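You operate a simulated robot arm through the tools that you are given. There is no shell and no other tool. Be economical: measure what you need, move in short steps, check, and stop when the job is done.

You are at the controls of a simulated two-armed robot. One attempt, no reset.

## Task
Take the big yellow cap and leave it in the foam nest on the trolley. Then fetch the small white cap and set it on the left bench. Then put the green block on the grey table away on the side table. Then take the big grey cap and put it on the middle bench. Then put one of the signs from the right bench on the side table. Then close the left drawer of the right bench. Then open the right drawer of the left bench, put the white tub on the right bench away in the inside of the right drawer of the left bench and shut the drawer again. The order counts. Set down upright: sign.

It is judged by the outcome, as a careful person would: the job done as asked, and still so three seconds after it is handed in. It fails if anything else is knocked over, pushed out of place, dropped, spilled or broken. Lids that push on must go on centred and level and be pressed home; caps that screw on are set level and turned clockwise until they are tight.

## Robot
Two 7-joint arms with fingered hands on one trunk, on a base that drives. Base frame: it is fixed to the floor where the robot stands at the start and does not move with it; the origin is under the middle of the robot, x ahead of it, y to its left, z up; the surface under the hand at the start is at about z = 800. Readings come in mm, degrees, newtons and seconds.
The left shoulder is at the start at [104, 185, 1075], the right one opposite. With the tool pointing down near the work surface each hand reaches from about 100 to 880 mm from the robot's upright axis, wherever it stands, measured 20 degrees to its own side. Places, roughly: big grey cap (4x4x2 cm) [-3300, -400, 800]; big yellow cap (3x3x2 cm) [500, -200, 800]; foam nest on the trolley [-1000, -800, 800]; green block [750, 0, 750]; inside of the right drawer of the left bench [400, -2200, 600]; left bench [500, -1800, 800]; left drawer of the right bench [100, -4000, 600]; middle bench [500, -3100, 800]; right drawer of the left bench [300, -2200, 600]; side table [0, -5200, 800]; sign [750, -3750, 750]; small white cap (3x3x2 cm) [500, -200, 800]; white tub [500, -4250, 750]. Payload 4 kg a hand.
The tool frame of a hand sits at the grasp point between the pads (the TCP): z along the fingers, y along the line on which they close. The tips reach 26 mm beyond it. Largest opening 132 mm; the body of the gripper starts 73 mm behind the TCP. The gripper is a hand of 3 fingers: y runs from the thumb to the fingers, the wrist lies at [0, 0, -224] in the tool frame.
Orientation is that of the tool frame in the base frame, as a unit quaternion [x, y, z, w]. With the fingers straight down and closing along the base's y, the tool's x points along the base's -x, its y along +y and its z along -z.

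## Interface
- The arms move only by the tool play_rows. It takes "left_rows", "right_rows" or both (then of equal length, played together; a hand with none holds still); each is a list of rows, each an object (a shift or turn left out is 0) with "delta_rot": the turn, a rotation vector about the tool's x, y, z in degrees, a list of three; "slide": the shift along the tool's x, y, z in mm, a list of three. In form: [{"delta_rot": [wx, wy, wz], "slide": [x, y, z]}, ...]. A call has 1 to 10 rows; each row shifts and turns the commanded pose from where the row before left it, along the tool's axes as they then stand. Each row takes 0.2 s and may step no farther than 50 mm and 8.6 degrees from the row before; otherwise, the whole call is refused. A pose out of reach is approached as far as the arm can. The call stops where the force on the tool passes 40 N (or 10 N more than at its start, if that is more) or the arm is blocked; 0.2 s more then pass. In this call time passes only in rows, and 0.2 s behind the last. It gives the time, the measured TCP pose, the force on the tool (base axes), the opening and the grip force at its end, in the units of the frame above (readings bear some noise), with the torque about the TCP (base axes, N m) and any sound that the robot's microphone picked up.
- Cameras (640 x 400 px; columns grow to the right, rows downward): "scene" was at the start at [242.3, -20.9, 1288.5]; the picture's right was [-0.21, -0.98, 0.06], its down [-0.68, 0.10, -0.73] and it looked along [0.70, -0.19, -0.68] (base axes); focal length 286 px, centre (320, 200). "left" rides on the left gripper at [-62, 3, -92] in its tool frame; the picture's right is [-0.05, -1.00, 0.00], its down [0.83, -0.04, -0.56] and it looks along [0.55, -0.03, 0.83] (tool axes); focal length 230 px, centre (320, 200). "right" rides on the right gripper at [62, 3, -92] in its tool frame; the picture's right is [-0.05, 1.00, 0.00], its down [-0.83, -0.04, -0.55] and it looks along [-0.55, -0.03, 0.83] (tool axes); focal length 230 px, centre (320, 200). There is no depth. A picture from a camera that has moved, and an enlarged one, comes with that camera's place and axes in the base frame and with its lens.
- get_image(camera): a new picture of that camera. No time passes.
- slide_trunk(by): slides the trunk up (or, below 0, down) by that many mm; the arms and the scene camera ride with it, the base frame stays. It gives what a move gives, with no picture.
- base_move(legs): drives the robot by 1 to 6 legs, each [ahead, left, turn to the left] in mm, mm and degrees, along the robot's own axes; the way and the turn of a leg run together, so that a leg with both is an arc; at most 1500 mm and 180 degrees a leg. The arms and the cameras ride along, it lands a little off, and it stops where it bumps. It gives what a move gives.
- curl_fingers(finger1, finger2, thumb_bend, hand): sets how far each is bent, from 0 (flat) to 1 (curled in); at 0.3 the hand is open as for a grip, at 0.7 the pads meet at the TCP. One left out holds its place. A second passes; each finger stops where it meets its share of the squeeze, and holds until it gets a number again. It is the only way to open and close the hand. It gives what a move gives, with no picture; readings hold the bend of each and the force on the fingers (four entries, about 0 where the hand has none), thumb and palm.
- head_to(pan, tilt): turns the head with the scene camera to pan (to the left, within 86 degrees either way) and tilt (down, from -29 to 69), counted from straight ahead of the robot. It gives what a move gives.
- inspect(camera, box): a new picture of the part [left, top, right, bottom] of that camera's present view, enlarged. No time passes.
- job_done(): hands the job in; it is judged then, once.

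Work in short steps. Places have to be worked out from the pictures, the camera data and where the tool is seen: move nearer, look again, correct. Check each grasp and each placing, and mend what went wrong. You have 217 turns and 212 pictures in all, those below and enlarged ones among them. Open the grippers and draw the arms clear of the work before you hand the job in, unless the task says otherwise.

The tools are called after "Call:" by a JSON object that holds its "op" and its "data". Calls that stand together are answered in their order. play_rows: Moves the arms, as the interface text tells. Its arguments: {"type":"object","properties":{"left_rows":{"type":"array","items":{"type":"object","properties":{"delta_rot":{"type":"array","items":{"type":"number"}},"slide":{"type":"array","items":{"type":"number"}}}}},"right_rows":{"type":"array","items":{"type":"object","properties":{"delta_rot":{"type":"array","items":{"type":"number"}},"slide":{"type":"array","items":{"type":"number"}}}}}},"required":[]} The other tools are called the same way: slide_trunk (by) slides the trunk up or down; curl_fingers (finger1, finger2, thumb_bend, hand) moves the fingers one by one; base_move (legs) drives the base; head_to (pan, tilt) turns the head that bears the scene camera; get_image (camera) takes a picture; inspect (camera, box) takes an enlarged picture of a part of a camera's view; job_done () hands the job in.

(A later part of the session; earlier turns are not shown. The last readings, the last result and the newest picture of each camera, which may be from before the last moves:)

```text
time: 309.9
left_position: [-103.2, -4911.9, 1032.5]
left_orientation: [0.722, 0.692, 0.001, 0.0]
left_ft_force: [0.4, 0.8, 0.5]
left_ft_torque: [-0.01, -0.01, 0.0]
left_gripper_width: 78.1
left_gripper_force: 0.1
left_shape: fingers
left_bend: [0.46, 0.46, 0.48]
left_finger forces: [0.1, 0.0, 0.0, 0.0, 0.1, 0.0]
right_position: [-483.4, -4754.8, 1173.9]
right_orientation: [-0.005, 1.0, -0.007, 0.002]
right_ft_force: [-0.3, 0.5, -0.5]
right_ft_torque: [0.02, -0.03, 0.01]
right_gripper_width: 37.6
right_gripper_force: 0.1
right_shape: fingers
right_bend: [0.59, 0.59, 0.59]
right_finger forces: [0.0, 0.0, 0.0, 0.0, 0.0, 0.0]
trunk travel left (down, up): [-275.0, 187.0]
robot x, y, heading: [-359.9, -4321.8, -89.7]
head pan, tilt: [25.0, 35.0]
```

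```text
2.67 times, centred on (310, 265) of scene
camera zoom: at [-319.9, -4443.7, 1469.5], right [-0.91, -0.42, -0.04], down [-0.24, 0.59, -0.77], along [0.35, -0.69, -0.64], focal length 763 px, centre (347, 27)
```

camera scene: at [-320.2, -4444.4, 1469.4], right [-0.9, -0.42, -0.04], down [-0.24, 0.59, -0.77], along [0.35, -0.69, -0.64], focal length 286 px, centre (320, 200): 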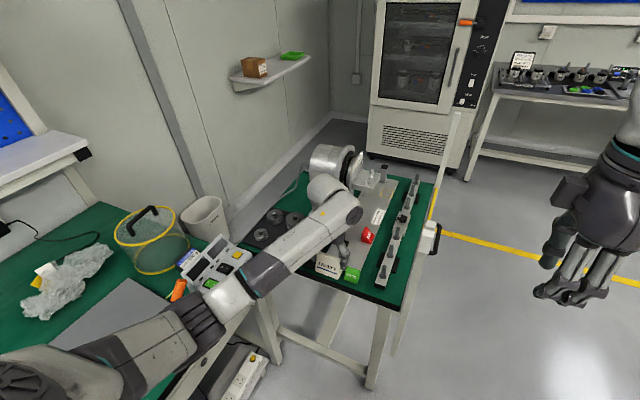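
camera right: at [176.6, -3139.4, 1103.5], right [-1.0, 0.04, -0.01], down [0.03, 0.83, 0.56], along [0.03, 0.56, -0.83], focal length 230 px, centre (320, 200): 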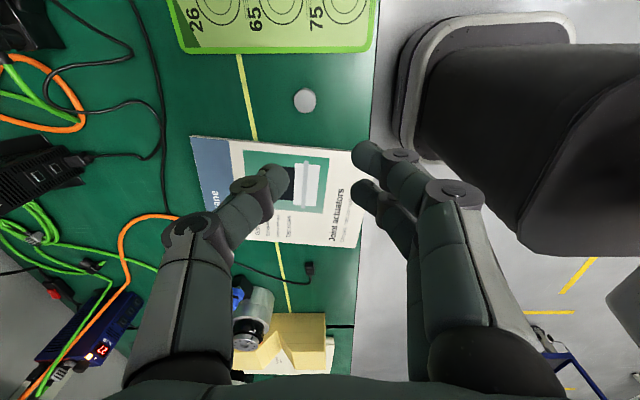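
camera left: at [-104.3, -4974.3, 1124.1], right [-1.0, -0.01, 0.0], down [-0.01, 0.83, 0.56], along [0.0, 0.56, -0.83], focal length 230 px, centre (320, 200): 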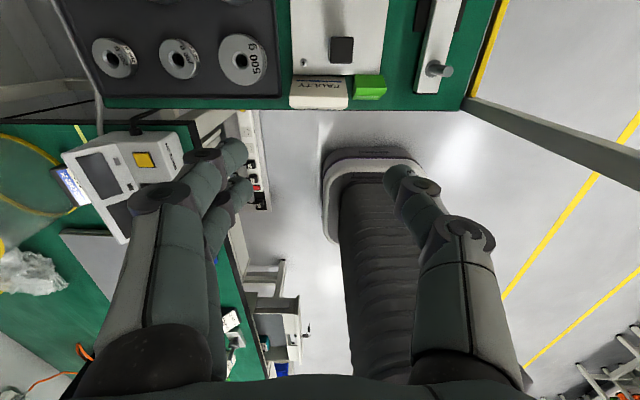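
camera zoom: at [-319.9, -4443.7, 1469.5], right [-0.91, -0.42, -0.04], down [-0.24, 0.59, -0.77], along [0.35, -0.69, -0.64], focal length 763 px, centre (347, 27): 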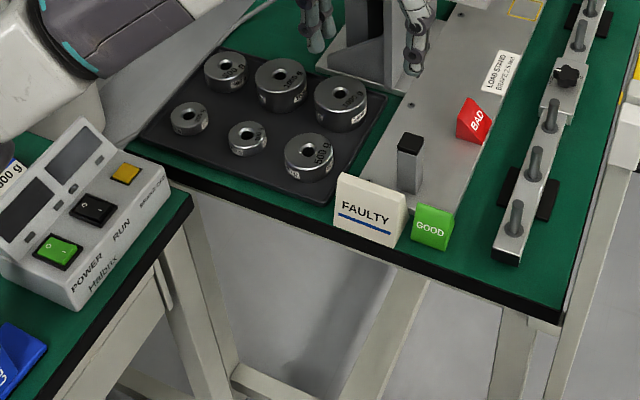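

Sign stands upright. Next: close the right bench's left drawer. I retract, back out, and face the bench.

Call:
{"op": "play_rows", "data": {"left_rows": [{"slide": [45, 0, 0]}, {"slide": [45, 0, 0]}, {"slide": [45, 0, 0]}, {"slide": [45, 0, 0]}]}}

Call:
{"op": "base_move", "data": {"legs": [[-300, 0, 0], [0, -270, 0], [0, 0, 90]]}}

Call:
{"op": "head_to", "data": {"pan": 5, "tilt": 40}}

Call:
{"op": "get_image", "data": {"camera": "scene"}}

```text
time: 310.9
left_position: [-95.2, -4729.6, 1034.4]
left_orientation: [0.723, 0.691, 0.0, 0.0]
left_ft_force: [-0.1, 0.2, 0.4]
left_ft_torque: [-0.02, -0.02, 0.0]
left_gripper_width: 78.1
left_gripper_force: 0.0
left_shape: fingers
left_bend: [0.46, 0.46, 0.48]
left_finger forces: [0.0, 0.1, 0.0, 0.0, 0.1, 0.0]
right_position: [-482.9, -4754.2, 1174.1]
right_orientation: [-0.005, 1.0, -0.008, 0.002]
right_ft_force: [-0.3, 0.3, 0.5]
right_ft_torque: [-0.02, 0.01, 0.0]
right_gripper_width: 38.1
right_gripper_force: 0.1
right_shape: fingers
right_bend: [0.59, 0.59, 0.59]
right_finger forces: [0.0, 0.0, 0.0, 0.0, 0.0, 0.0]
trunk travel left (down, up): [-275.0, 187.0]
robot x, y, heading: [-364.9, -4321.7, -89.9]
head pan, tilt: [25.0, 35.0]
```

```text
time: 318.3
left_position: [-224.4, -3748.0, 1033.2]
left_orientation: [0.014, 1.0, -0.001, -0.001]
left_ft_force: [-1.2, 0.2, -0.3]
left_ft_torque: [-0.01, -0.02, 0.03]
left_gripper_width: 78.2
left_gripper_force: 0.0
left_shape: fingers
left_bend: [0.46, 0.46, 0.48]
left_finger forces: [0.0, 0.0, 0.0, 0.1, 0.0, 0.0]
right_position: [-194.8, -4135.7, 1171.3]
right_orientation: [0.716, -0.698, 0.003, -0.007]
right_ft_force: [0.7, -0.4, 0.3]
right_ft_torque: [0.02, 0.03, -0.03]
right_gripper_width: 37.7
right_gripper_force: 0.1
right_shape: fingers
right_bend: [0.59, 0.59, 0.59]
right_finger forces: [0.0, 0.0, 0.1, 0.0, 0.1, 0.0]
trunk travel left (down, up): [-275.0, 187.0]
robot x, y, heading: [-629.4, -4017.3, 0.9]
head pan, tilt: [25.0, 35.0]
```

```text
time: 319.2
left_position: [-224.9, -3747.3, 1032.8]
left_orientation: [0.014, 1.0, 0.0, -0.001]
left_ft_force: [-0.8, -0.1, -0.4]
left_ft_torque: [-0.02, -0.03, -0.01]
left_gripper_width: 77.9
left_gripper_force: 0.2
left_shape: fingers
left_bend: [0.46, 0.46, 0.48]
left_finger forces: [0.0, 0.1, 0.0, 0.1, 0.0, 0.0]
right_position: [-195.5, -4135.1, 1172.9]
right_orientation: [0.715, -0.699, 0.002, -0.007]
right_ft_force: [-0.2, -0.5, 0.0]
right_ft_torque: [0.01, 0.02, 0.0]
right_gripper_width: 37.6
right_gripper_force: 0.0
right_shape: fingers
right_bend: [0.59, 0.59, 0.59]
right_finger forces: [0.0, 0.0, 0.0, 0.0, 0.1, 0.0]
trunk travel left (down, up): [-275.0, 187.0]
robot x, y, heading: [-630.6, -4017.9, 0.8]
head pan, tilt: [5.0, 40.0]
```

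```text
72 pictures are left
camera scene: at [-502.4, -4009.1, 1461.4], right [0.1, -0.99, -0.01], down [-0.71, -0.07, -0.7], along [0.7, 0.08, -0.71], focal length 286 px, centre (320, 200)
```

scene: 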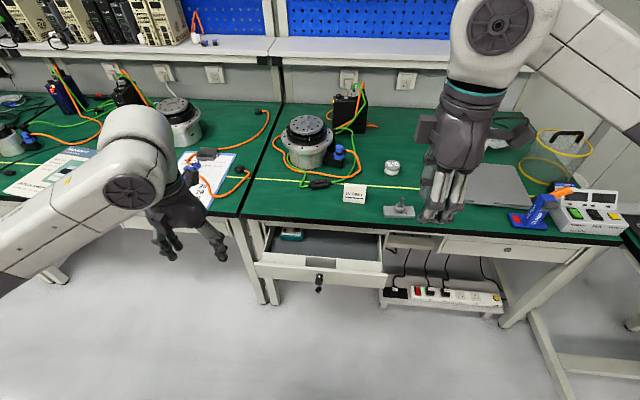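

Drawer front panel is at x≈-45, z≈640–705, y -3745..-4170, knob at y≈-3957. I lower the trunk, close the left fingers, and strafe so the left hand pushes just left of the knob.

Call:
{"op": "slide_trunk", "data": {"by": -150}}

Call:
{"op": "curl_fingers", "data": {"hand": "left", "finger1": 0.7, "finger2": 0.7, "thumb_bend": 0.7}}

Call:
{"op": "base_move", "data": {"legs": [[0, -110, -0.8]]}}

Call:
{"op": "play_rows", "data": {"left_rows": [{"delta_rot": [0, -8, 0], "slide": [0, 0, 20]}, {"delta_rot": [0, -8, 0], "slide": [0, 0, 20]}, {"delta_rot": [0, -8, 0], "slide": [0, 0, 20]}, {"delta_rot": [0, -8, 0], "slide": [10, 0, 20]}, {"delta_rot": [0, -8, 0], "slide": [10, 0, 20]}]}}

```text
time: 320.9
left_position: [-213.4, -3746.9, 833.2]
left_orientation: [0.014, 0.998, -0.001, -0.056]
left_ft_force: [-0.2, 0.1, -0.2]
left_ft_torque: [-0.03, 0.02, -0.03]
left_gripper_width: 78.3
left_gripper_force: 0.0
left_shape: fingers
left_bend: [0.46, 0.46, 0.48]
left_finger forces: [0.0, 0.1, 0.1, 0.1, 0.0, 0.0]
right_position: [-196.2, -4134.5, 1023.6]
right_orientation: [0.715, -0.699, 0.003, -0.007]
right_ft_force: [-0.7, -0.9, 0.0]
right_ft_torque: [0.03, -0.02, -0.02]
right_gripper_width: 37.8
right_gripper_force: 0.1
right_shape: fingers
right_bend: [0.59, 0.59, 0.59]
right_finger forces: [0.0, 0.0, 0.1, 0.0, 0.0, 0.0]
trunk travel left (down, up): [-125.0, 337.0]
robot x, y, heading: [-630.7, -4016.2, 0.8]
head pan, tilt: [5.0, 40.0]
```

```text
time: 321.9
left_position: [-213.4, -3747.0, 832.3]
left_orientation: [0.014, 0.998, -0.002, -0.058]
left_ft_force: [0.1, 0.0, 0.0]
left_ft_torque: [0.03, -0.02, -0.01]
left_gripper_width: 6.2
left_gripper_force: 0.1
left_shape: fingers
left_bend: [0.7, 0.7, 0.7]
left_finger forces: [0.0, 0.1, 0.0, 0.0, 0.0, 0.1]
right_position: [-196.7, -4135.6, 1024.1]
right_orientation: [0.716, -0.698, 0.003, -0.006]
right_ft_force: [0.7, 0.2, -0.4]
right_ft_torque: [-0.04, 0.04, 0.01]
right_gripper_width: 38.0
right_gripper_force: 0.0
right_shape: fingers
right_bend: [0.59, 0.59, 0.59]
right_finger forces: [0.0, 0.0, 0.0, 0.0, 0.1, 0.1]
trunk travel left (down, up): [-125.0, 337.0]
robot x, y, heading: [-630.8, -4017.3, 1.1]
head pan, tilt: [5.0, 40.0]
```

```text
time: 323.1
left_position: [-209.0, -3864.3, 832.7]
left_orientation: [0.021, 0.998, -0.001, -0.057]
left_ft_force: [0.5, -0.6, 0.4]
left_ft_torque: [0.04, 0.02, 0.0]
left_gripper_width: 6.1
left_gripper_force: 0.1
left_shape: fingers
left_bend: [0.7, 0.7, 0.7]
left_finger forces: [0.0, 0.1, 0.0, 0.1, 0.1, 0.1]
right_position: [-196.4, -4252.7, 1021.8]
right_orientation: [0.711, -0.703, 0.003, -0.006]
right_ft_force: [0.2, -0.1, -0.3]
right_ft_torque: [0.02, 0.01, -0.01]
right_gripper_width: 37.5
right_gripper_force: 0.2
right_shape: fingers
right_bend: [0.59, 0.59, 0.59]
right_finger forces: [0.0, 0.1, 0.0, 0.0, 0.1, 0.0]
trunk travel left (down, up): [-125.0, 337.0]
robot x, y, heading: [-629.1, -4130.0, 0.2]
head pan, tilt: [5.0, 40.0]
```

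```text
time: 324.3
left_position: [-167.5, -3910.5, 727.2]
left_orientation: [0.048, 0.963, -0.045, 0.26]
left_ft_force: [0.7, 1.1, 0.1]
left_ft_torque: [-0.06, -0.01, -0.03]
left_gripper_width: 6.0
left_gripper_force: 0.0
left_shape: fingers
left_bend: [0.7, 0.7, 0.7]
left_finger forces: [0.1, 0.0, 0.0, 0.1, 0.0, 0.1]
left hand out of reach, approached as far as the arm can: row 1, 2
right_position: [-196.7, -4252.6, 1024.0]
right_orientation: [0.711, -0.703, 0.004, -0.008]
right_ft_force: [0.0, 0.8, 0.6]
right_ft_torque: [-0.04, -0.03, 0.0]
right_gripper_width: 37.8
right_gripper_force: 0.1
right_shape: fingers
right_bend: [0.59, 0.59, 0.59]
right_finger forces: [0.0, 0.0, 0.0, 0.1, 0.0, 0.1]
trunk travel left (down, up): [-125.0, 337.0]
robot x, y, heading: [-632.2, -4129.4, 0.0]
head pan, tilt: [5.0, 40.0]
```

The fingers point 30° forward. I check the view before pushing.

Call:
{"op": "get_image", "data": {"camera": "scene"}}

Call:
{"op": "head_to", "data": {"pan": 20, "tilt": 45}}

Call:
{"op": "get_image", "data": {"camera": "scene"}}

```text
71 pictures are left
camera scene: at [-397.6, -4120.9, 1271.0], right [0.09, -1.0, -0.02], down [-0.83, -0.06, -0.55], along [0.55, 0.07, -0.83], focal length 286 px, centre (320, 200)
```

scene: 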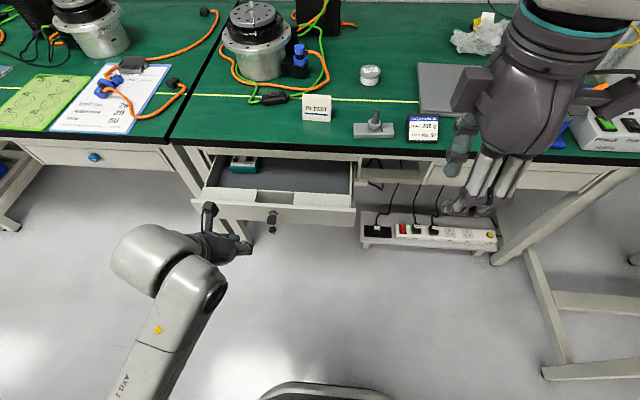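

```text
time: 325.1
left_position: [-167.0, -3911.7, 727.7]
left_orientation: [0.047, 0.964, -0.045, 0.258]
left_ft_force: [-1.9, 0.3, -0.5]
left_ft_torque: [0.0, -0.01, 0.01]
left_gripper_width: 5.7
left_gripper_force: 0.2
left_shape: fingers
left_bend: [0.7, 0.7, 0.7]
left_finger forces: [0.0, 0.0, 0.0, 0.0, 0.0, 0.0]
right_position: [-196.7, -4252.5, 1021.9]
right_orientation: [0.71, -0.704, 0.003, -0.007]
right_ft_force: [1.1, -0.6, 0.0]
right_ft_torque: [-0.01, 0.01, 0.0]
right_gripper_width: 37.9
right_gripper_force: 0.1
right_shape: fingers
right_bend: [0.59, 0.59, 0.59]
right_finger forces: [0.0, 0.1, 0.0, 0.0, 0.1, 0.0]
trunk travel left (down, up): [-125.0, 337.0]
robot x, y, heading: [-628.2, -4130.5, 0.2]
head pan, tilt: [20.0, 45.0]
```

```text
70 pictures are left
camera scene: at [-406.8, -4101.7, 1266.1], right [0.33, -0.94, -0.1], down [-0.84, -0.24, -0.49], along [0.44, 0.24, -0.87], focal length 286 px, centre (320, 200)
```

scene: 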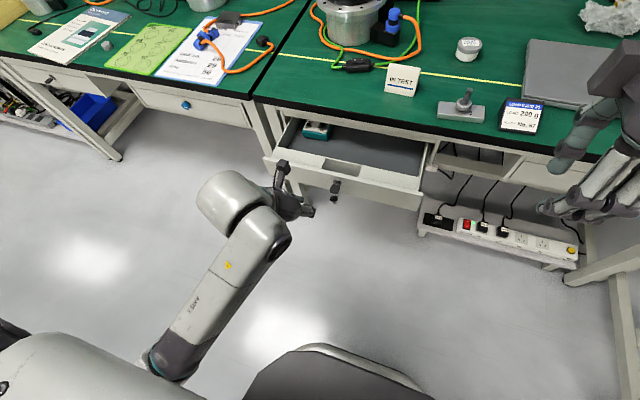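

I drive 80 mm ahead, lower and offset the hand, then push the drawer along +x.

Call:
{"op": "base_move", "data": {"legs": [[75, 0, 0]]}}

Call:
{"op": "play_rows", "data": {"left_rows": [{"slide": [11, 16, 15.5]}, {"slide": [-26, 3.5, 15]}, {"slide": [-26, 3.5, 15]}]}}

Call:
{"op": "get_image", "data": {"camera": "scene"}}

```text
time: 326.1
left_position: [-91.2, -3909.7, 726.3]
left_orientation: [0.049, 0.964, -0.047, 0.258]
left_ft_force: [0.0, -0.5, -0.8]
left_ft_torque: [-0.01, 0.0, 0.01]
left_gripper_width: 5.7
left_gripper_force: 0.1
left_shape: fingers
left_bend: [0.7, 0.7, 0.7]
left_finger forces: [0.0, 0.1, 0.0, 0.0, 0.1, 0.1]
right_position: [-118.4, -4252.7, 1022.4]
right_orientation: [0.711, -0.703, 0.002, -0.006]
right_ft_force: [0.3, 0.0, -0.6]
right_ft_torque: [-0.01, 0.04, 0.03]
right_gripper_width: 37.5
right_gripper_force: 0.0
right_shape: fingers
right_bend: [0.59, 0.59, 0.59]
right_finger forces: [0.0, 0.1, 0.1, 0.0, 0.0, 0.1]
trunk travel left (down, up): [-125.0, 337.0]
robot x, y, heading: [-553.0, -4128.2, 0.3]
head pan, tilt: [20.0, 45.0]
```

```text
time: 326.9
left_position: [-31.2, -3895.7, 710.7]
left_orientation: [0.048, 0.964, -0.047, 0.259]
left_ft_force: [0.5, 0.5, -0.7]
left_ft_torque: [-0.01, 0.01, -0.04]
left_gripper_width: 5.9
left_gripper_force: 0.0
left_shape: fingers
left_bend: [0.7, 0.7, 0.7]
left_finger forces: [0.1, 0.1, 0.1, 0.0, 0.0, 0.0]
right_position: [-119.9, -4251.5, 1022.8]
right_orientation: [0.711, -0.703, 0.004, -0.007]
right_ft_force: [0.0, 0.4, 0.3]
right_ft_torque: [-0.01, -0.03, 0.03]
right_gripper_width: 37.5
right_gripper_force: 0.2
right_shape: fingers
right_bend: [0.59, 0.59, 0.59]
right_finger forces: [0.0, 0.1, 0.0, 0.1, 0.0, 0.0]
trunk travel left (down, up): [-125.0, 337.0]
robot x, y, heading: [-556.2, -4126.9, 0.4]
head pan, tilt: [20.0, 45.0]
```

```text
69 pictures are left
camera scene: at [-331.2, -4101.0, 1266.1], right [0.33, -0.94, -0.1], down [-0.84, -0.25, -0.49], along [0.43, 0.24, -0.87], focal length 286 px, centre (320, 200)
```

scene: 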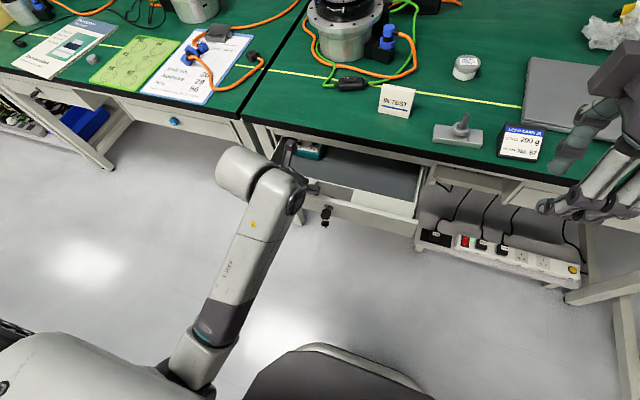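

Call:
{"op": "inspect", "data": {"camera": "scene", "box": [230, 110, 430, 235]}}

Call:
{"op": "get_image", "data": {"camera": "left"}}

```text
3.20 times, centred on (330, 172) of scene
camera zoom: at [-331.2, -4101.0, 1266.1], right [0.33, -0.94, -0.1], down [-0.84, -0.25, -0.49], along [0.43, 0.24, -0.87], focal length 915 px, centre (288, 288)
```

zoom: 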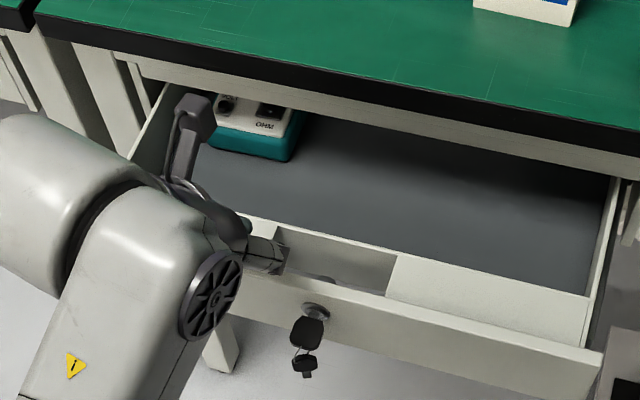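

```text
67 pictures are left
camera left: at [-23.7, -3885.9, 820.0], right [-0.07, -0.99, 0.09], down [-0.99, 0.08, 0.06], along [-0.07, -0.08, -0.99], focal length 230 px, centre (320, 200)
```

left: 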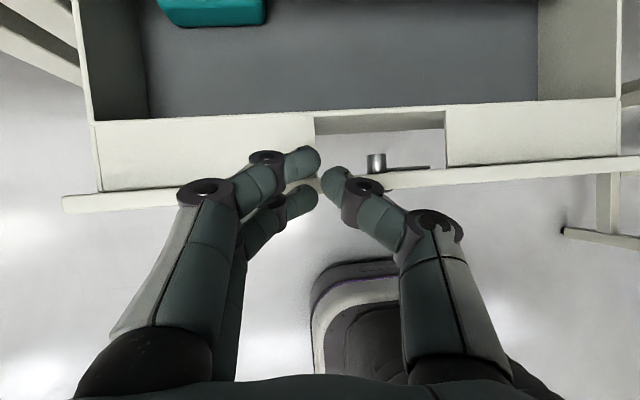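

The left camera (looking straight down) shows the fingers above the panel, whose top is at z≈651. I back off 60 mm and lower 58 mm.

Call:
{"op": "play_rows", "data": {"left_rows": [{"slide": [25.9, -3.4, -14.9]}, {"slide": [25.9, -3.4, -14.9]}, {"slide": [14.5, 1.8, 25]}, {"slide": [14.5, 1.8, 25]}]}}

Call:
{"op": "get_image", "data": {"camera": "left"}}

```text
time: 327.9
left_position: [-90.6, -3894.7, 650.0]
left_orientation: [0.048, 0.964, -0.046, 0.258]
left_ft_force: [0.6, -0.3, 0.1]
left_ft_torque: [-0.02, 0.02, -0.01]
left_gripper_width: 6.1
left_gripper_force: 0.1
left_shape: fingers
left_bend: [0.7, 0.7, 0.7]
left_finger forces: [0.1, 0.0, 0.0, 0.0, 0.0, 0.0]
right_position: [-120.4, -4250.9, 1022.0]
right_orientation: [0.711, -0.703, 0.003, -0.006]
right_ft_force: [-0.2, 0.2, -0.7]
right_ft_torque: [0.02, 0.02, -0.01]
right_gripper_width: 37.6
right_gripper_force: 0.0
right_shape: fingers
right_bend: [0.59, 0.59, 0.59]
right_finger forces: [0.0, 0.0, 0.1, 0.1, 0.1, 0.1]
trunk travel left (down, up): [-125.0, 337.0]
robot x, y, heading: [-556.2, -4129.6, 0.3]
head pan, tilt: [20.0, 45.0]
```

```text
66 pictures are left
camera left: at [-83.1, -3885.5, 760.0], right [-0.07, -0.99, 0.09], down [-0.99, 0.08, 0.06], along [-0.07, -0.08, -0.99], focal length 230 px, centre (320, 200)
```

left: 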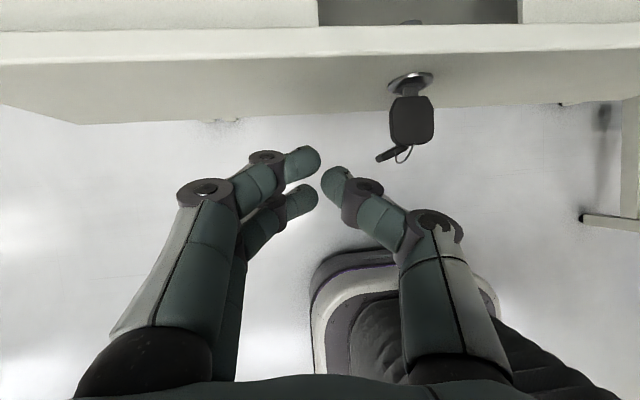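

Now level with the panel face and clear of the key. Push along +x.

Call:
{"op": "play_rows", "data": {"left_rows": [{"slide": [-26, 6, 15]}, {"slide": [-26, 3.5, 15]}, {"slide": [-26, 3.5, 15]}, {"slide": [-26, 3.5, 15]}]}}

Call:
{"op": "get_image", "data": {"camera": "left"}}

```text
time: 329.1
left_position: [20.6, -3851.3, 638.9]
left_orientation: [0.064, 0.967, 0.002, 0.245]
left_ft_force: [-0.1, -0.7, -0.2]
left_ft_torque: [-0.01, 0.0, 0.0]
left_gripper_width: 5.4
left_gripper_force: 0.1
left_shape: fingers
left_bend: [0.7, 0.7, 0.7]
left_finger forces: [0.0, 0.1, 0.0, 0.0, 0.0, 0.0]
right_position: [-119.9, -4251.1, 1022.5]
right_orientation: [0.711, -0.703, 0.003, -0.007]
right_ft_force: [-1.0, 0.4, -1.1]
right_ft_torque: [0.03, -0.04, -0.02]
right_gripper_width: 37.9
right_gripper_force: 0.1
right_shape: fingers
right_bend: [0.59, 0.59, 0.59]
right_finger forces: [0.1, 0.1, 0.0, 0.1, 0.0, 0.0]
trunk travel left (down, up): [-125.0, 337.0]
robot x, y, heading: [-552.3, -4129.7, 0.1]
head pan, tilt: [20.0, 45.0]
stopped in row 4 (left hand): the arm was blocked; the commanded pose is now the measured one
```

```text
65 pictures are left
camera left: at [31.1, -3852.4, 750.0], right [-0.08, -1.0, -0.01], down [-0.99, 0.07, 0.09], along [-0.09, 0.02, -1.0], focal length 230 px, centre (320, 200)
```

left: 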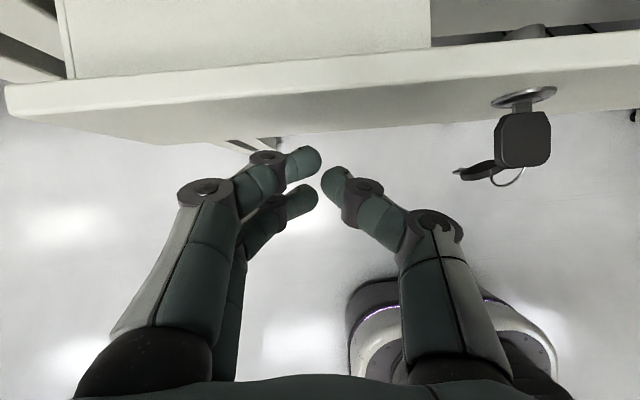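

The drawer moved ~110 mm in, but the wrist camera now meets the bench edge. I back off and tilt the fingers more forward so that the tips lead well.

Call:
{"op": "play_rows", "data": {"left_rows": [{"slide": [26, -3, -15]}, {"slide": [26, -3, -15]}, {"slide": [26, -3, -15]}, {"delta_rot": [0, -8.5, 0]}, {"delta_rot": [0, -8.5, 0]}, {"delta_rot": [0, -8.5, 0]}, {"delta_rot": [0, -8.5, 0]}]}}

Call:
{"op": "get_image", "data": {"camera": "left"}}

Call:
{"op": "get_image", "data": {"camera": "scene"}}

```text
time: 330.0
left_position: [-57.9, -3799.6, 654.6]
left_orientation: [0.103, 0.957, 0.072, 0.261]
left_ft_force: [0.1, -0.1, 0.6]
left_ft_torque: [-0.02, -0.01, 0.03]
left_gripper_width: 5.7
left_gripper_force: 0.1
left_shape: fingers
left_bend: [0.7, 0.7, 0.7]
left_finger forces: [0.0, 0.1, 0.0, 0.0, 0.0, 0.0]
right_position: [-120.9, -4251.0, 1023.5]
right_orientation: [0.712, -0.703, 0.003, -0.007]
right_ft_force: [-0.4, -0.2, -1.2]
right_ft_torque: [-0.01, 0.01, 0.02]
right_gripper_width: 37.9
right_gripper_force: 0.1
right_shape: fingers
right_bend: [0.59, 0.59, 0.59]
right_finger forces: [0.0, 0.0, 0.0, 0.1, 0.1, 0.0]
trunk travel left (down, up): [-125.0, 337.0]
robot x, y, heading: [-554.1, -4130.7, 0.5]
head pan, tilt: [20.0, 45.0]
stopped in row 4 (left hand): the arm was blocked; the commanded pose is now the measured one
```

```text
64 pictures are left
camera left: at [-53.8, -3818.4, 764.8], right [-0.12, -0.98, -0.17], down [-0.99, 0.11, 0.06], along [-0.04, 0.17, -0.98], focal length 230 px, centre (320, 200)
```

left: 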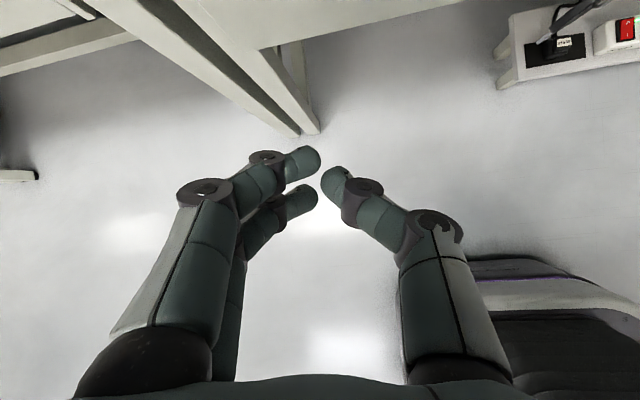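

```text
63 pictures are left
camera scene: at [-331.8, -4100.8, 1266.2], right [0.33, -0.94, -0.1], down [-0.84, -0.25, -0.49], along [0.43, 0.24, -0.87], focal length 286 px, centre (320, 200)
```

scene: 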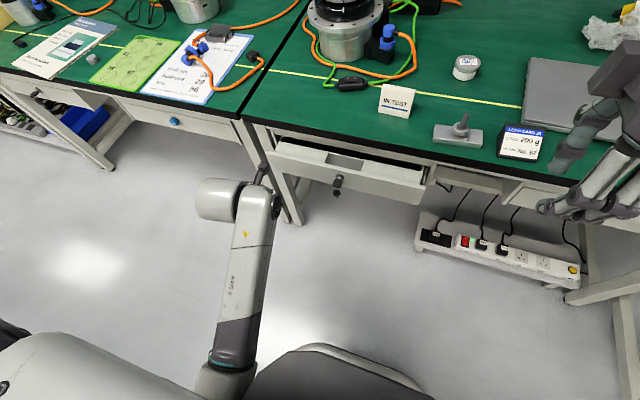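

The left arm is at its limits there; the drawer is mostly in (about 40 mm left). I free the left arm upward and will finish with the right hand, whose camera sits on the back side.

Call:
{"op": "play_rows", "data": {"left_rows": [{"slide": [-10, 7.7, -40]}, {"slide": [-19.4, 7.7, -34]}, {"slide": [-19.4, 7.7, -34]}, {"slide": [-19.4, 7.7, -34]}, {"slide": [-19.4, 7.7, -34], "delta_rot": [0, 8, 0]}, {"slide": [-10, 7, -40], "delta_rot": [0, 8, 0]}, {"slide": [-5, 7, -40], "delta_rot": [0, 8, 0]}], "right_rows": [{"delta_rot": [0, 0, 8.5]}, {"delta_rot": [0, 0, 8.5]}, {"delta_rot": [0, 0, 8.5]}, {"delta_rot": [0, 0, 8.5]}, {"delta_rot": [0, 0, 8.5]}, {"delta_rot": [0, 0, 8.5]}, {"delta_rot": [0, 0, 8.5]}]}}

Call:
{"op": "base_move", "data": {"legs": [[0, 260, 0]]}}

Call:
{"op": "get_image", "data": {"camera": "scene"}}

```text
time: 330.9
left_position: [-74.7, -3758.7, 796.5]
left_orientation: [0.129, 0.951, 0.142, 0.241]
left_ft_force: [0.2, 0.4, -0.4]
left_ft_torque: [0.01, 0.03, -0.01]
left_gripper_width: 5.6
left_gripper_force: 0.0
left_shape: fingers
left_bend: [0.7, 0.7, 0.7]
left_finger forces: [0.0, 0.0, 0.0, 0.0, 0.1, 0.1]
right_position: [-120.2, -4252.1, 1023.0]
right_orientation: [-0.51, 0.86, -0.001, 0.007]
right_ft_force: [0.4, 0.4, -1.1]
right_ft_torque: [-0.02, -0.01, -0.01]
right_gripper_width: 37.8
right_gripper_force: 0.1
right_shape: fingers
right_bend: [0.59, 0.59, 0.59]
right_finger forces: [0.0, 0.0, 0.0, 0.1, 0.1, 0.0]
trunk travel left (down, up): [-125.0, 337.0]
robot x, y, heading: [-556.1, -4128.6, 0.3]
head pan, tilt: [20.0, 45.0]
stopped in row 4 (left hand): the arm was blocked; the commanded pose is now the measured one
```

```text
time: 332.8
left_position: [-75.9, -3498.8, 797.4]
left_orientation: [0.13, 0.951, 0.141, 0.241]
left_ft_force: [0.1, 0.3, 0.6]
left_ft_torque: [0.02, 0.03, 0.01]
left_gripper_width: 5.8
left_gripper_force: 0.0
left_shape: fingers
left_bend: [0.7, 0.7, 0.7]
left_finger forces: [0.1, 0.0, 0.0, 0.1, 0.0, 0.0]
right_position: [-122.0, -3992.4, 1021.9]
right_orientation: [-0.51, 0.86, -0.002, 0.007]
right_ft_force: [0.6, -0.2, -0.2]
right_ft_torque: [-0.03, 0.03, 0.0]
right_gripper_width: 37.9
right_gripper_force: 0.0
right_shape: fingers
right_bend: [0.59, 0.59, 0.59]
right_finger forces: [0.0, 0.1, 0.0, 0.0, 0.0, 0.0]
trunk travel left (down, up): [-125.0, 337.0]
robot x, y, heading: [-553.5, -3870.9, 0.4]
head pan, tilt: [20.0, 45.0]
```

```text
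62 pictures are left
camera scene: at [-332.4, -3841.2, 1266.1], right [0.33, -0.94, -0.1], down [-0.84, -0.25, -0.49], along [0.43, 0.24, -0.87], focal length 286 px, centre (320, 200)
```

scene: 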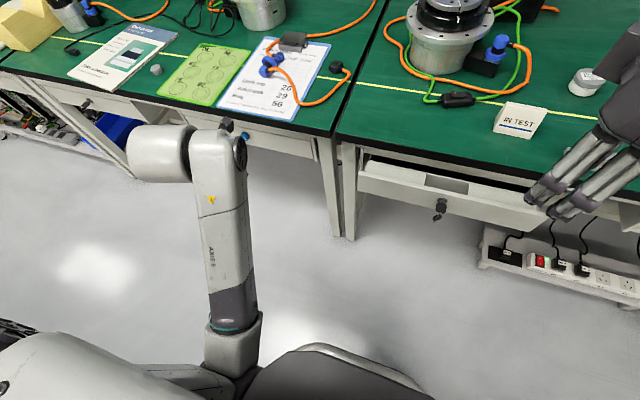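

I rotate the right hand to yaw 0 and close its fingers.

Call:
{"op": "play_rows", "data": {"right_rows": [{"delta_rot": [0, 0, 8.5]}, {"delta_rot": [0, 0, 8.5]}, {"delta_rot": [0, 0, 8.5]}, {"delta_rot": [0, 0, 8.5]}, {"delta_rot": [0, 0, 8.5]}, {"delta_rot": [0, 0, 8.5]}, {"delta_rot": [0, 0, 8.5]}, {"slide": [0, -10, 40]}, {"slide": [0, 0, 45]}, {"slide": [0, 0, 45]}]}}

Call:
{"op": "curl_fingers", "data": {"hand": "right", "finger1": 0.7, "finger2": 0.7, "thumb_bend": 0.7}}

Call:
{"op": "play_rows", "data": {"right_rows": [{"delta_rot": [0, -8.5, 0]}, {"delta_rot": [0, -8.5, 0]}, {"delta_rot": [0, -8.5, 0]}, {"delta_rot": [0, -8.5, 0]}]}}

```text
time: 335.0
left_position: [-76.1, -3499.0, 796.4]
left_orientation: [0.129, 0.951, 0.143, 0.24]
left_ft_force: [0.0, -0.4, -0.6]
left_ft_torque: [0.02, 0.0, 0.02]
left_gripper_width: 5.5
left_gripper_force: 0.1
left_shape: fingers
left_bend: [0.7, 0.7, 0.7]
left_finger forces: [0.1, 0.0, 0.0, 0.0, 0.0, 0.1]
right_position: [-118.9, -4004.2, 892.3]
right_orientation: [-0.016, 1.0, 0.003, 0.006]
right_ft_force: [-0.4, 0.2, -2.1]
right_ft_torque: [0.02, 0.03, -0.02]
right_gripper_width: 37.6
right_gripper_force: 0.0
right_shape: fingers
right_bend: [0.59, 0.59, 0.59]
right_finger forces: [0.0, 0.0, 0.1, 0.0, 0.0, 0.0]
trunk travel left (down, up): [-125.0, 337.0]
robot x, y, heading: [-555.5, -3869.7, 0.6]
head pan, tilt: [20.0, 45.0]
```

```text
time: 336.0
left_position: [-75.9, -3499.5, 796.6]
left_orientation: [0.13, 0.952, 0.142, 0.24]
left_ft_force: [-0.2, 0.6, -0.4]
left_ft_torque: [-0.03, 0.04, 0.0]
left_gripper_width: 5.7
left_gripper_force: 0.0
left_shape: fingers
left_bend: [0.7, 0.7, 0.7]
left_finger forces: [0.0, 0.0, 0.1, 0.0, 0.0, 0.0]
right_position: [-120.9, -4002.3, 893.4]
right_orientation: [-0.016, 1.0, 0.002, 0.007]
right_ft_force: [0.2, -0.2, 0.1]
right_ft_torque: [0.03, 0.02, -0.02]
right_gripper_width: 6.3
right_gripper_force: 0.1
right_shape: fingers
right_bend: [0.7, 0.7, 0.7]
right_finger forces: [0.0, 0.1, 0.0, 0.0, 0.0, 0.1]
trunk travel left (down, up): [-125.0, 337.0]
robot x, y, heading: [-554.5, -3872.0, 0.2]
head pan, tilt: [20.0, 45.0]
```

```text
time: 337.0
left_position: [-75.3, -3499.1, 797.5]
left_orientation: [0.13, 0.951, 0.142, 0.241]
left_ft_force: [-0.3, 0.0, -0.5]
left_ft_torque: [-0.03, -0.03, -0.02]
left_gripper_width: 5.6
left_gripper_force: 0.0
left_shape: fingers
left_bend: [0.7, 0.7, 0.7]
left_finger forces: [0.0, 0.0, 0.0, 0.1, 0.0, 0.0]
right_position: [-119.6, -4002.2, 893.3]
right_orientation: [-0.015, 0.954, 0.007, 0.3]
right_ft_force: [-0.4, 1.2, -0.7]
right_ft_torque: [0.0, -0.02, 0.02]
right_gripper_width: 6.2
right_gripper_force: 0.0
right_shape: fingers
right_bend: [0.7, 0.7, 0.7]
right_finger forces: [0.1, 0.0, 0.0, 0.0, 0.0, 0.0]
trunk travel left (down, up): [-125.0, 337.0]
robot x, y, heading: [-554.0, -3870.9, 0.4]
head pan, tilt: [20.0, 45.0]
```

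Lower the right hand in front of the panel (x stays at -120).

Call:
{"op": "play_rows", "data": {"right_rows": [{"slide": [22.9, 0, 32.8]}, {"slide": [22.9, 0, 32.8]}, {"slide": [22.9, 0, 32.8]}, {"slide": [22.9, 0, 32.8]}, {"slide": [22.9, 0, 32.8]}, {"slide": [22.9, 0, 32.8]}]}}

Call:
{"op": "head_to", "data": {"pan": -15, "tilt": 50}}

Call:
{"op": "get_image", "data": {"camera": "scene"}}

```text
time: 338.4
left_position: [-75.9, -3500.0, 796.2]
left_orientation: [0.13, 0.952, 0.141, 0.24]
left_ft_force: [0.0, -0.2, 0.4]
left_ft_torque: [0.02, -0.02, -0.05]
left_gripper_width: 5.8
left_gripper_force: 0.0
left_shape: fingers
left_bend: [0.7, 0.7, 0.7]
left_finger forces: [0.0, 0.0, 0.0, 0.1, 0.0, 0.0]
right_position: [-116.0, -4000.5, 649.9]
right_orientation: [-0.014, 0.954, 0.006, 0.298]
right_ft_force: [-0.6, 0.6, 0.3]
right_ft_torque: [0.02, -0.03, -0.04]
right_gripper_width: 5.8
right_gripper_force: 0.1
right_shape: fingers
right_bend: [0.7, 0.7, 0.7]
right_finger forces: [0.0, 0.1, 0.0, 0.1, 0.0, 0.0]
right hand out of reach, approached as far as the arm can: row 1
trunk travel left (down, up): [-125.0, 337.0]
robot x, y, heading: [-553.3, -3870.4, 0.4]
head pan, tilt: [20.0, 45.0]
```

```text
time: 339.4
left_position: [-75.9, -3498.8, 797.2]
left_orientation: [0.129, 0.951, 0.142, 0.24]
left_ft_force: [0.4, 0.5, 0.2]
left_ft_torque: [0.02, 0.01, 0.02]
left_gripper_width: 5.5
left_gripper_force: 0.0
left_shape: fingers
left_bend: [0.7, 0.7, 0.7]
left_finger forces: [0.1, 0.0, 0.0, 0.0, 0.1, 0.0]
right_position: [-115.9, -4001.1, 652.7]
right_orientation: [-0.014, 0.954, 0.006, 0.299]
right_ft_force: [0.2, -0.1, 0.0]
right_ft_torque: [0.0, 0.02, 0.01]
right_gripper_width: 5.9
right_gripper_force: 0.1
right_shape: fingers
right_bend: [0.7, 0.7, 0.7]
right_finger forces: [0.0, 0.0, 0.0, 0.0, 0.1, 0.0]
trunk travel left (down, up): [-125.0, 337.0]
robot x, y, heading: [-552.9, -3869.6, 0.4]
head pan, tilt: [-15.0, 50.0]
```

```text
61 pictures are left
camera scene: at [-336.2, -3890.0, 1260.1], right [-0.24, -0.97, 0.07], down [-0.89, 0.19, -0.41], along [0.38, -0.16, -0.91], focal length 286 px, centre (320, 200)
```

scene: 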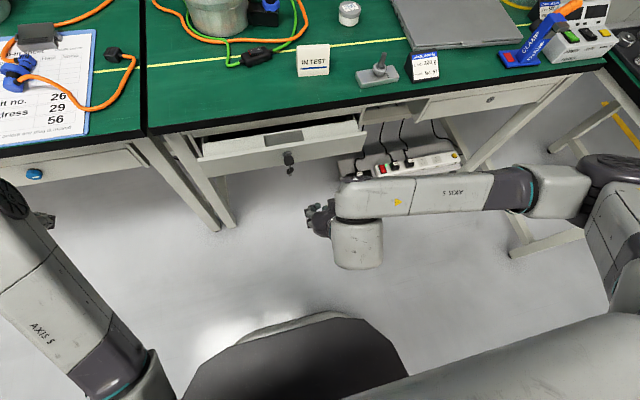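

Hand is right of the key, level with the panel. Push along +x.

Call:
{"op": "play_rows", "data": {"right_rows": [{"slide": [-28.7, -5, 20]}, {"slide": [-28.7, -5, 20]}, {"slide": [-28.7, 0, 20]}, {"slide": [-28.7, 0, 20]}, {"slide": [-20.5, 0, 14.3]}, {"slide": [-16.4, 0, 11.5]}]}}

Call:
{"op": "get_image", "data": {"camera": "scene"}}

```text
time: 340.8
left_position: [-75.0, -3499.2, 797.1]
left_orientation: [0.13, 0.951, 0.142, 0.241]
left_ft_force: [-0.1, -0.1, -0.6]
left_ft_torque: [0.05, -0.02, -0.02]
left_gripper_width: 5.6
left_gripper_force: 0.1
left_shape: fingers
left_bend: [0.7, 0.7, 0.7]
left_finger forces: [0.0, 0.0, 0.0, 0.0, 0.1, 0.0]
right_position: [68.1, -4003.8, 654.1]
right_orientation: [-0.014, 0.954, 0.006, 0.299]
right_ft_force: [0.3, -0.1, 0.0]
right_ft_torque: [0.0, 0.01, 0.0]
right_gripper_width: 5.8
right_gripper_force: 0.0
right_shape: fingers
right_bend: [0.7, 0.7, 0.7]
right_finger forces: [0.1, 0.1, 0.0, 0.0, 0.0, 0.0]
trunk travel left (down, up): [-125.0, 337.0]
robot x, y, heading: [-554.6, -3870.6, 0.2]
head pan, tilt: [-15.0, 50.0]
```

```text
60 pictures are left
camera scene: at [-335.9, -3889.9, 1260.0], right [-0.24, -0.97, 0.07], down [-0.89, 0.19, -0.41], along [0.38, -0.16, -0.91], focal length 286 px, centre (320, 200)
```

scene: 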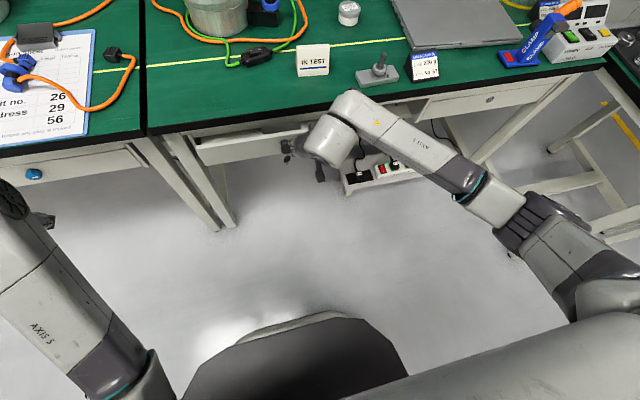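

The drawer is nearly in. Push further in small steps until it stops.

Call:
{"op": "play_rows", "data": {"right_rows": [{"slide": [-8.2, 0, 5.7]}, {"slide": [-8.2, 0, 5.7]}, {"slide": [-8.2, 0, 5.7]}, {"slide": [-8.2, 0, 5.7]}]}}

Call:
{"op": "inspect", "data": {"camera": "scene", "box": [160, 60, 400, 210]}}

```text
time: 341.8
left_position: [-76.9, -3499.4, 796.6]
left_orientation: [0.13, 0.951, 0.141, 0.241]
left_ft_force: [-0.1, 0.4, 0.0]
left_ft_torque: [-0.01, 0.02, -0.01]
left_gripper_width: 5.6
left_gripper_force: 0.0
left_shape: fingers
left_bend: [0.7, 0.7, 0.7]
left_finger forces: [0.0, 0.0, 0.0, 0.1, 0.0, 0.1]
right_position: [104.4, -4002.8, 653.1]
right_orientation: [-0.014, 0.955, 0.006, 0.297]
right_ft_force: [-18.4, 3.0, -1.3]
right_ft_torque: [0.05, 0.26, 0.17]
right_gripper_width: 5.9
right_gripper_force: 8.7
right_shape: fingers
right_bend: [0.7, 0.71, 0.7]
right_finger forces: [0.0, 17.8, 0.1, 0.1, 0.0, 0.0]
trunk travel left (down, up): [-125.0, 337.0]
robot x, y, heading: [-555.5, -3870.8, 0.1]
head pan, tilt: [-15.0, 50.0]
```

```text
2.67 times, centred on (280, 135) of scene
camera zoom: at [-338.5, -3889.6, 1260.4], right [-0.24, -0.97, 0.07], down [-0.89, 0.19, -0.41], along [0.38, -0.16, -0.91], focal length 763 px, centre (427, 373)
```

zoom: 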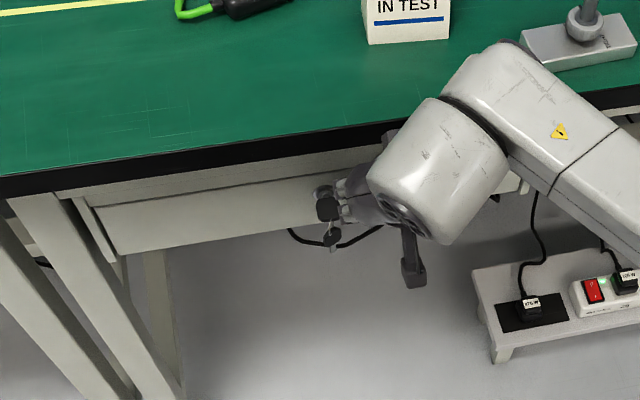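

Resistance of 18 N. One more push to be sure it is home.

Call:
{"op": "play_rows", "data": {"right_rows": [{"slide": [-5, 0, 3.5]}, {"slide": [-5, 0, 3.5]}]}}

Call:
{"op": "play_rows", "data": {"right_rows": [{"slide": [28.7, 0, -20]}, {"slide": [28.7, 0, -20]}, {"slide": [28.7, 0, -20]}, {"slide": [28.7, 0, -20]}]}}

Call:
{"op": "get_image", "data": {"camera": "scene"}}

```text
time: 342.2
left_position: [-77.4, -3499.4, 796.9]
left_orientation: [0.129, 0.952, 0.142, 0.24]
left_ft_force: [-0.2, -0.4, -0.2]
left_ft_torque: [0.02, 0.02, 0.03]
left_gripper_width: 5.6
left_gripper_force: 0.1
left_shape: fingers
left_bend: [0.7, 0.7, 0.7]
left_finger forces: [0.1, 0.0, 0.1, 0.1, 0.0, 0.0]
right_position: [105.4, -3997.4, 649.6]
right_orientation: [-0.018, 0.957, 0.01, 0.291]
right_ft_force: [-11.9, 1.6, 3.2]
right_ft_torque: [0.0, -0.06, 0.05]
right_gripper_width: 6.1
right_gripper_force: 5.9
right_shape: fingers
right_bend: [0.7, 0.73, 0.7]
right_finger forces: [0.0, 12.1, 0.1, 0.0, 0.0, 0.0]
trunk travel left (down, up): [-125.0, 337.0]
robot x, y, heading: [-556.1, -3873.8, 0.4]
head pan, tilt: [-15.0, 50.0]
stopped in row 2 (right hand): the force on the tool passed its limit at 44 N (the readings are from after the stop); the commanded pose is now the measured one
```

```text
time: 343.2
left_position: [-76.0, -3500.0, 796.6]
left_orientation: [0.129, 0.951, 0.142, 0.241]
left_ft_force: [-0.8, 0.0, -0.1]
left_ft_torque: [0.01, 0.01, 0.0]
left_gripper_width: 5.8
left_gripper_force: 0.0
left_shape: fingers
left_bend: [0.7, 0.7, 0.7]
left_finger forces: [0.1, 0.0, 0.1, 0.1, 0.1, 0.0]
right_position: [-32.9, -4006.5, 650.5]
right_orientation: [-0.017, 0.956, 0.009, 0.293]
right_ft_force: [0.8, 0.9, 0.7]
right_ft_torque: [-0.05, 0.0, 0.02]
right_gripper_width: 6.0
right_gripper_force: 0.0
right_shape: fingers
right_bend: [0.7, 0.7, 0.7]
right_finger forces: [0.0, 0.1, 0.1, 0.0, 0.1, 0.0]
trunk travel left (down, up): [-125.0, 337.0]
robot x, y, heading: [-553.8, -3866.4, 0.3]
head pan, tilt: [-15.0, 50.0]
```

```text
58 pictures are left
camera scene: at [-337.2, -3890.1, 1260.2], right [-0.24, -0.97, 0.07], down [-0.89, 0.19, -0.41], along [0.38, -0.16, -0.91], focal length 286 px, centre (320, 200)
```

scene: 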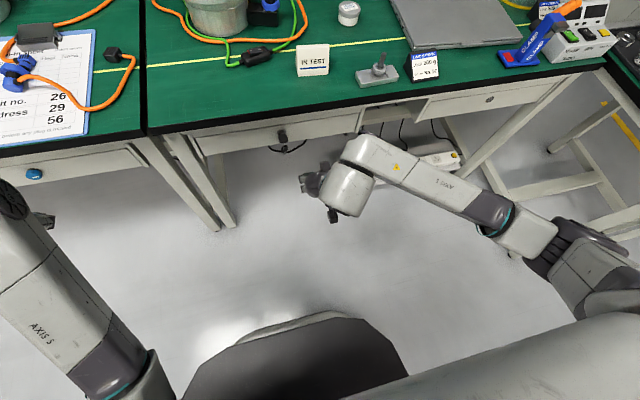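

The drawer is closed, flush like its neighbour. Now I raise the right hand and try to free the left arm.

Call:
{"op": "play_rows", "data": {"right_rows": [{"slide": [-22.9, 0, -32.8]}, {"slide": [-22.9, 0, -32.8]}, {"slide": [-22.9, 0, -32.8]}, {"slide": [-22.9, 0, -32.8]}, {"slide": [-22.9, 0, -32.8]}, {"slide": [-22.9, 0, -32.8]}, {"slide": [-22.9, 0, -32.8]}, {"slide": [-22.9, 0, -32.8]}, {"slide": [-22.9, 0, -32.8]}]}}

Call:
{"op": "play_rows", "data": {"right_rows": [{"delta_rot": [0, 8.5, 0]}, {"delta_rot": [0, 8.5, 0]}, {"delta_rot": [0, 8.5, 0]}, {"delta_rot": [0, 8.5, 0]}]}}

Call:
{"op": "play_rows", "data": {"left_rows": [{"slide": [-6, 14, -12]}, {"slide": [-12.6, 10, -25]}, {"slide": [-12.6, 10, -25]}]}}

```text
time: 345.2
left_position: [-76.9, -3498.7, 798.0]
left_orientation: [0.129, 0.951, 0.142, 0.241]
left_ft_force: [-0.3, 0.6, 0.3]
left_ft_torque: [-0.01, 0.0, -0.01]
left_gripper_width: 5.4
left_gripper_force: 0.0
left_shape: fingers
left_bend: [0.7, 0.7, 0.7]
left_finger forces: [0.0, 0.1, 0.1, 0.0, 0.0, 0.1]
right_position: [-28.7, -4008.0, 1010.6]
right_orientation: [-0.017, 0.957, 0.008, 0.291]
right_ft_force: [-1.0, 0.1, 0.2]
right_ft_torque: [0.01, -0.02, 0.01]
right_gripper_width: 6.3
right_gripper_force: 0.0
right_shape: fingers
right_bend: [0.7, 0.7, 0.7]
right_finger forces: [0.0, 0.0, 0.1, 0.0, 0.1, 0.0]
trunk travel left (down, up): [-125.0, 337.0]
robot x, y, heading: [-556.4, -3871.4, 0.3]
head pan, tilt: [-15.0, 50.0]
```

```text
time: 346.2
left_position: [-75.4, -3499.5, 796.3]
left_orientation: [0.129, 0.951, 0.142, 0.24]
left_ft_force: [-0.2, 0.4, -0.7]
left_ft_torque: [0.02, 0.03, -0.01]
left_gripper_width: 5.6
left_gripper_force: 0.0
left_shape: fingers
left_bend: [0.7, 0.7, 0.7]
left_finger forces: [0.0, 0.0, 0.0, 0.0, 0.0, 0.1]
right_position: [-26.4, -4008.5, 1009.8]
right_orientation: [-0.018, 1.0, 0.003, -0.001]
right_ft_force: [-0.1, 0.8, 0.6]
right_ft_torque: [0.02, 0.02, -0.02]
right_gripper_width: 6.0
right_gripper_force: 0.0
right_shape: fingers
right_bend: [0.7, 0.7, 0.7]
right_finger forces: [0.0, 0.0, 0.0, 0.0, 0.0, 0.1]
trunk travel left (down, up): [-125.0, 337.0]
robot x, y, heading: [-557.9, -3871.8, 0.2]
head pan, tilt: [-15.0, 50.0]
```

```text
time: 347.1
left_position: [-77.3, -3474.7, 881.6]
left_orientation: [0.131, 0.948, 0.172, 0.234]
left_ft_force: [0.7, 0.4, -0.6]
left_ft_torque: [-0.02, 0.04, 0.03]
left_gripper_width: 5.7
left_gripper_force: 0.0
left_shape: fingers
left_bend: [0.7, 0.7, 0.7]
left_finger forces: [0.0, 0.0, 0.1, 0.0, 0.0, 0.1]
right_position: [-26.4, -4007.5, 1010.6]
right_orientation: [-0.018, 1.0, 0.003, -0.001]
right_ft_force: [-0.1, -0.1, -0.8]
right_ft_torque: [0.01, 0.02, -0.01]
right_gripper_width: 6.1
right_gripper_force: 0.0
right_shape: fingers
right_bend: [0.7, 0.7, 0.7]
right_finger forces: [0.1, 0.0, 0.0, 0.0, 0.0, 0.0]
trunk travel left (down, up): [-125.0, 337.0]
robot x, y, heading: [-554.1, -3868.3, 0.2]
head pan, tilt: [-15.0, 50.0]
```

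The left arm moves freely again. Continue up and untilt.

Call:
{"op": "play_rows", "data": {"left_rows": [{"slide": [-12.6, 10, -25]}, {"slide": [-12.6, 10, -25]}, {"slide": [-12.6, 10, -25]}, {"delta_rot": [0, 8, 0]}, {"delta_rot": [0, 8, 0]}, {"delta_rot": [0, 8, 0]}]}}

Call:
{"op": "base_move", "data": {"legs": [[-50, 0, 0], [0, 1450, 0]]}}

Call:
{"op": "head_to", "data": {"pan": -5, "tilt": 38}}

Call:
{"op": "get_image", "data": {"camera": "scene"}}

```text
time: 348.4
left_position: [-24.7, -3447.5, 872.9]
left_orientation: [0.092, 0.979, 0.179, 0.034]
left_ft_force: [0.7, -0.1, -0.3]
left_ft_torque: [0.03, 0.01, -0.01]
left_gripper_width: 5.7
left_gripper_force: 0.1
left_shape: fingers
left_bend: [0.7, 0.7, 0.7]
left_finger forces: [0.1, 0.0, 0.0, 0.0, 0.1, 0.0]
left hand out of reach, approached as far as the arm can: row 1, 2, 3, 4, 5, 6
right_position: [-26.5, -4008.1, 1010.4]
right_orientation: [-0.018, 1.0, 0.003, -0.001]
right_ft_force: [0.3, -0.5, -0.1]
right_ft_torque: [-0.01, 0.02, 0.0]
right_gripper_width: 5.9
right_gripper_force: 0.1
right_shape: fingers
right_bend: [0.7, 0.7, 0.7]
right_finger forces: [0.0, 0.1, 0.0, 0.1, 0.0, 0.0]
trunk travel left (down, up): [-125.0, 337.0]
robot x, y, heading: [-556.3, -3873.0, 0.2]
head pan, tilt: [-15.0, 50.0]
```

```text
time: 356.2
left_position: [-92.1, -1979.4, 873.2]
left_orientation: [0.085, 0.98, 0.176, 0.035]
left_ft_force: [-0.2, -0.7, 0.3]
left_ft_torque: [-0.03, -0.01, -0.03]
left_gripper_width: 5.7
left_gripper_force: 0.1
left_shape: fingers
left_bend: [0.7, 0.7, 0.7]
left_finger forces: [0.1, 0.1, 0.0, 0.0, 0.0, 0.1]
right_position: [-88.4, -2539.4, 1010.6]
right_orientation: [-0.023, 1.0, 0.003, 0.001]
right_ft_force: [0.0, 0.1, 0.6]
right_ft_torque: [-0.02, -0.01, -0.01]
right_gripper_width: 6.2
right_gripper_force: 0.1
right_shape: fingers
right_bend: [0.7, 0.7, 0.7]
right_finger forces: [0.0, 0.2, 0.0, 0.1, 0.1, 0.0]
trunk travel left (down, up): [-125.0, 337.0]
robot x, y, heading: [-620.0, -2407.1, 0.9]
head pan, tilt: [-15.0, 50.0]
```

```text
time: 357.0
left_position: [-92.0, -1978.0, 874.3]
left_orientation: [0.086, 0.98, 0.178, 0.035]
left_ft_force: [-0.1, -0.3, 0.0]
left_ft_torque: [0.02, -0.03, -0.01]
left_gripper_width: 5.7
left_gripper_force: 0.0
left_shape: fingers
left_bend: [0.7, 0.7, 0.7]
left_finger forces: [0.0, 0.0, 0.0, 0.1, 0.0, 0.0]
right_position: [-88.9, -2540.2, 1010.2]
right_orientation: [-0.023, 1.0, 0.003, 0.0]
right_ft_force: [-0.8, -0.1, -0.5]
right_ft_torque: [0.02, -0.01, 0.0]
right_gripper_width: 6.2
right_gripper_force: 0.0
right_shape: fingers
right_bend: [0.7, 0.7, 0.7]
right_finger forces: [0.0, 0.0, 0.0, 0.0, 0.1, 0.1]
trunk travel left (down, up): [-125.0, 337.0]
robot x, y, heading: [-618.6, -2408.5, 0.9]
head pan, tilt: [-5.0, 38.0]
```

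```text
57 pictures are left
camera scene: at [-383.4, -2413.6, 1273.1], right [-0.07, -1.0, 0.02], down [-0.81, 0.04, -0.58], along [0.58, -0.06, -0.81], focal length 286 px, centre (320, 200)
```

scene: 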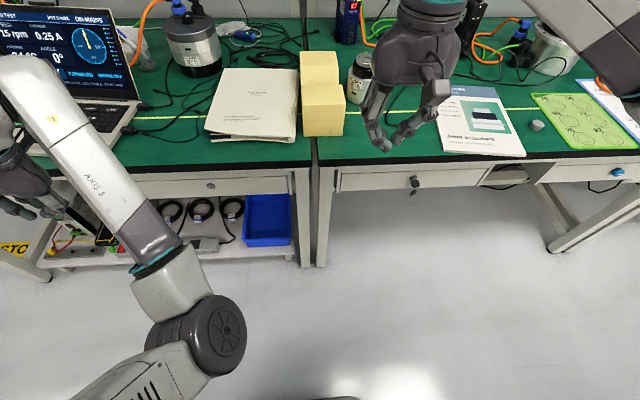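

Call:
{"op": "inspect", "data": {"camera": "scene", "box": [120, 150, 320, 275]}}

```text
3.20 times, centred on (220, 212) of scene
camera zoom: at [-383.4, -2413.6, 1273.1], right [-0.07, -1.0, 0.02], down [-0.81, 0.04, -0.58], along [0.58, -0.06, -0.81], focal length 915 px, centre (640, 160)
```

zoom: 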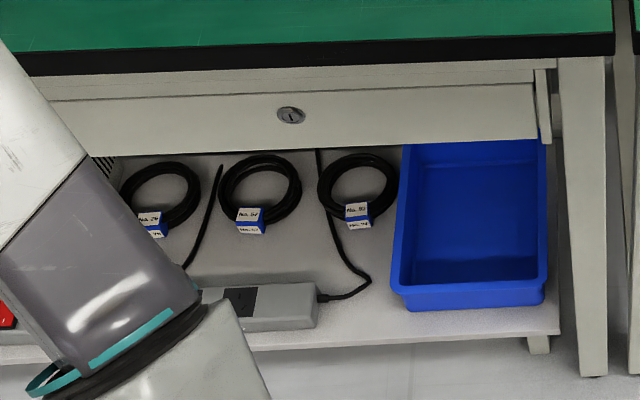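

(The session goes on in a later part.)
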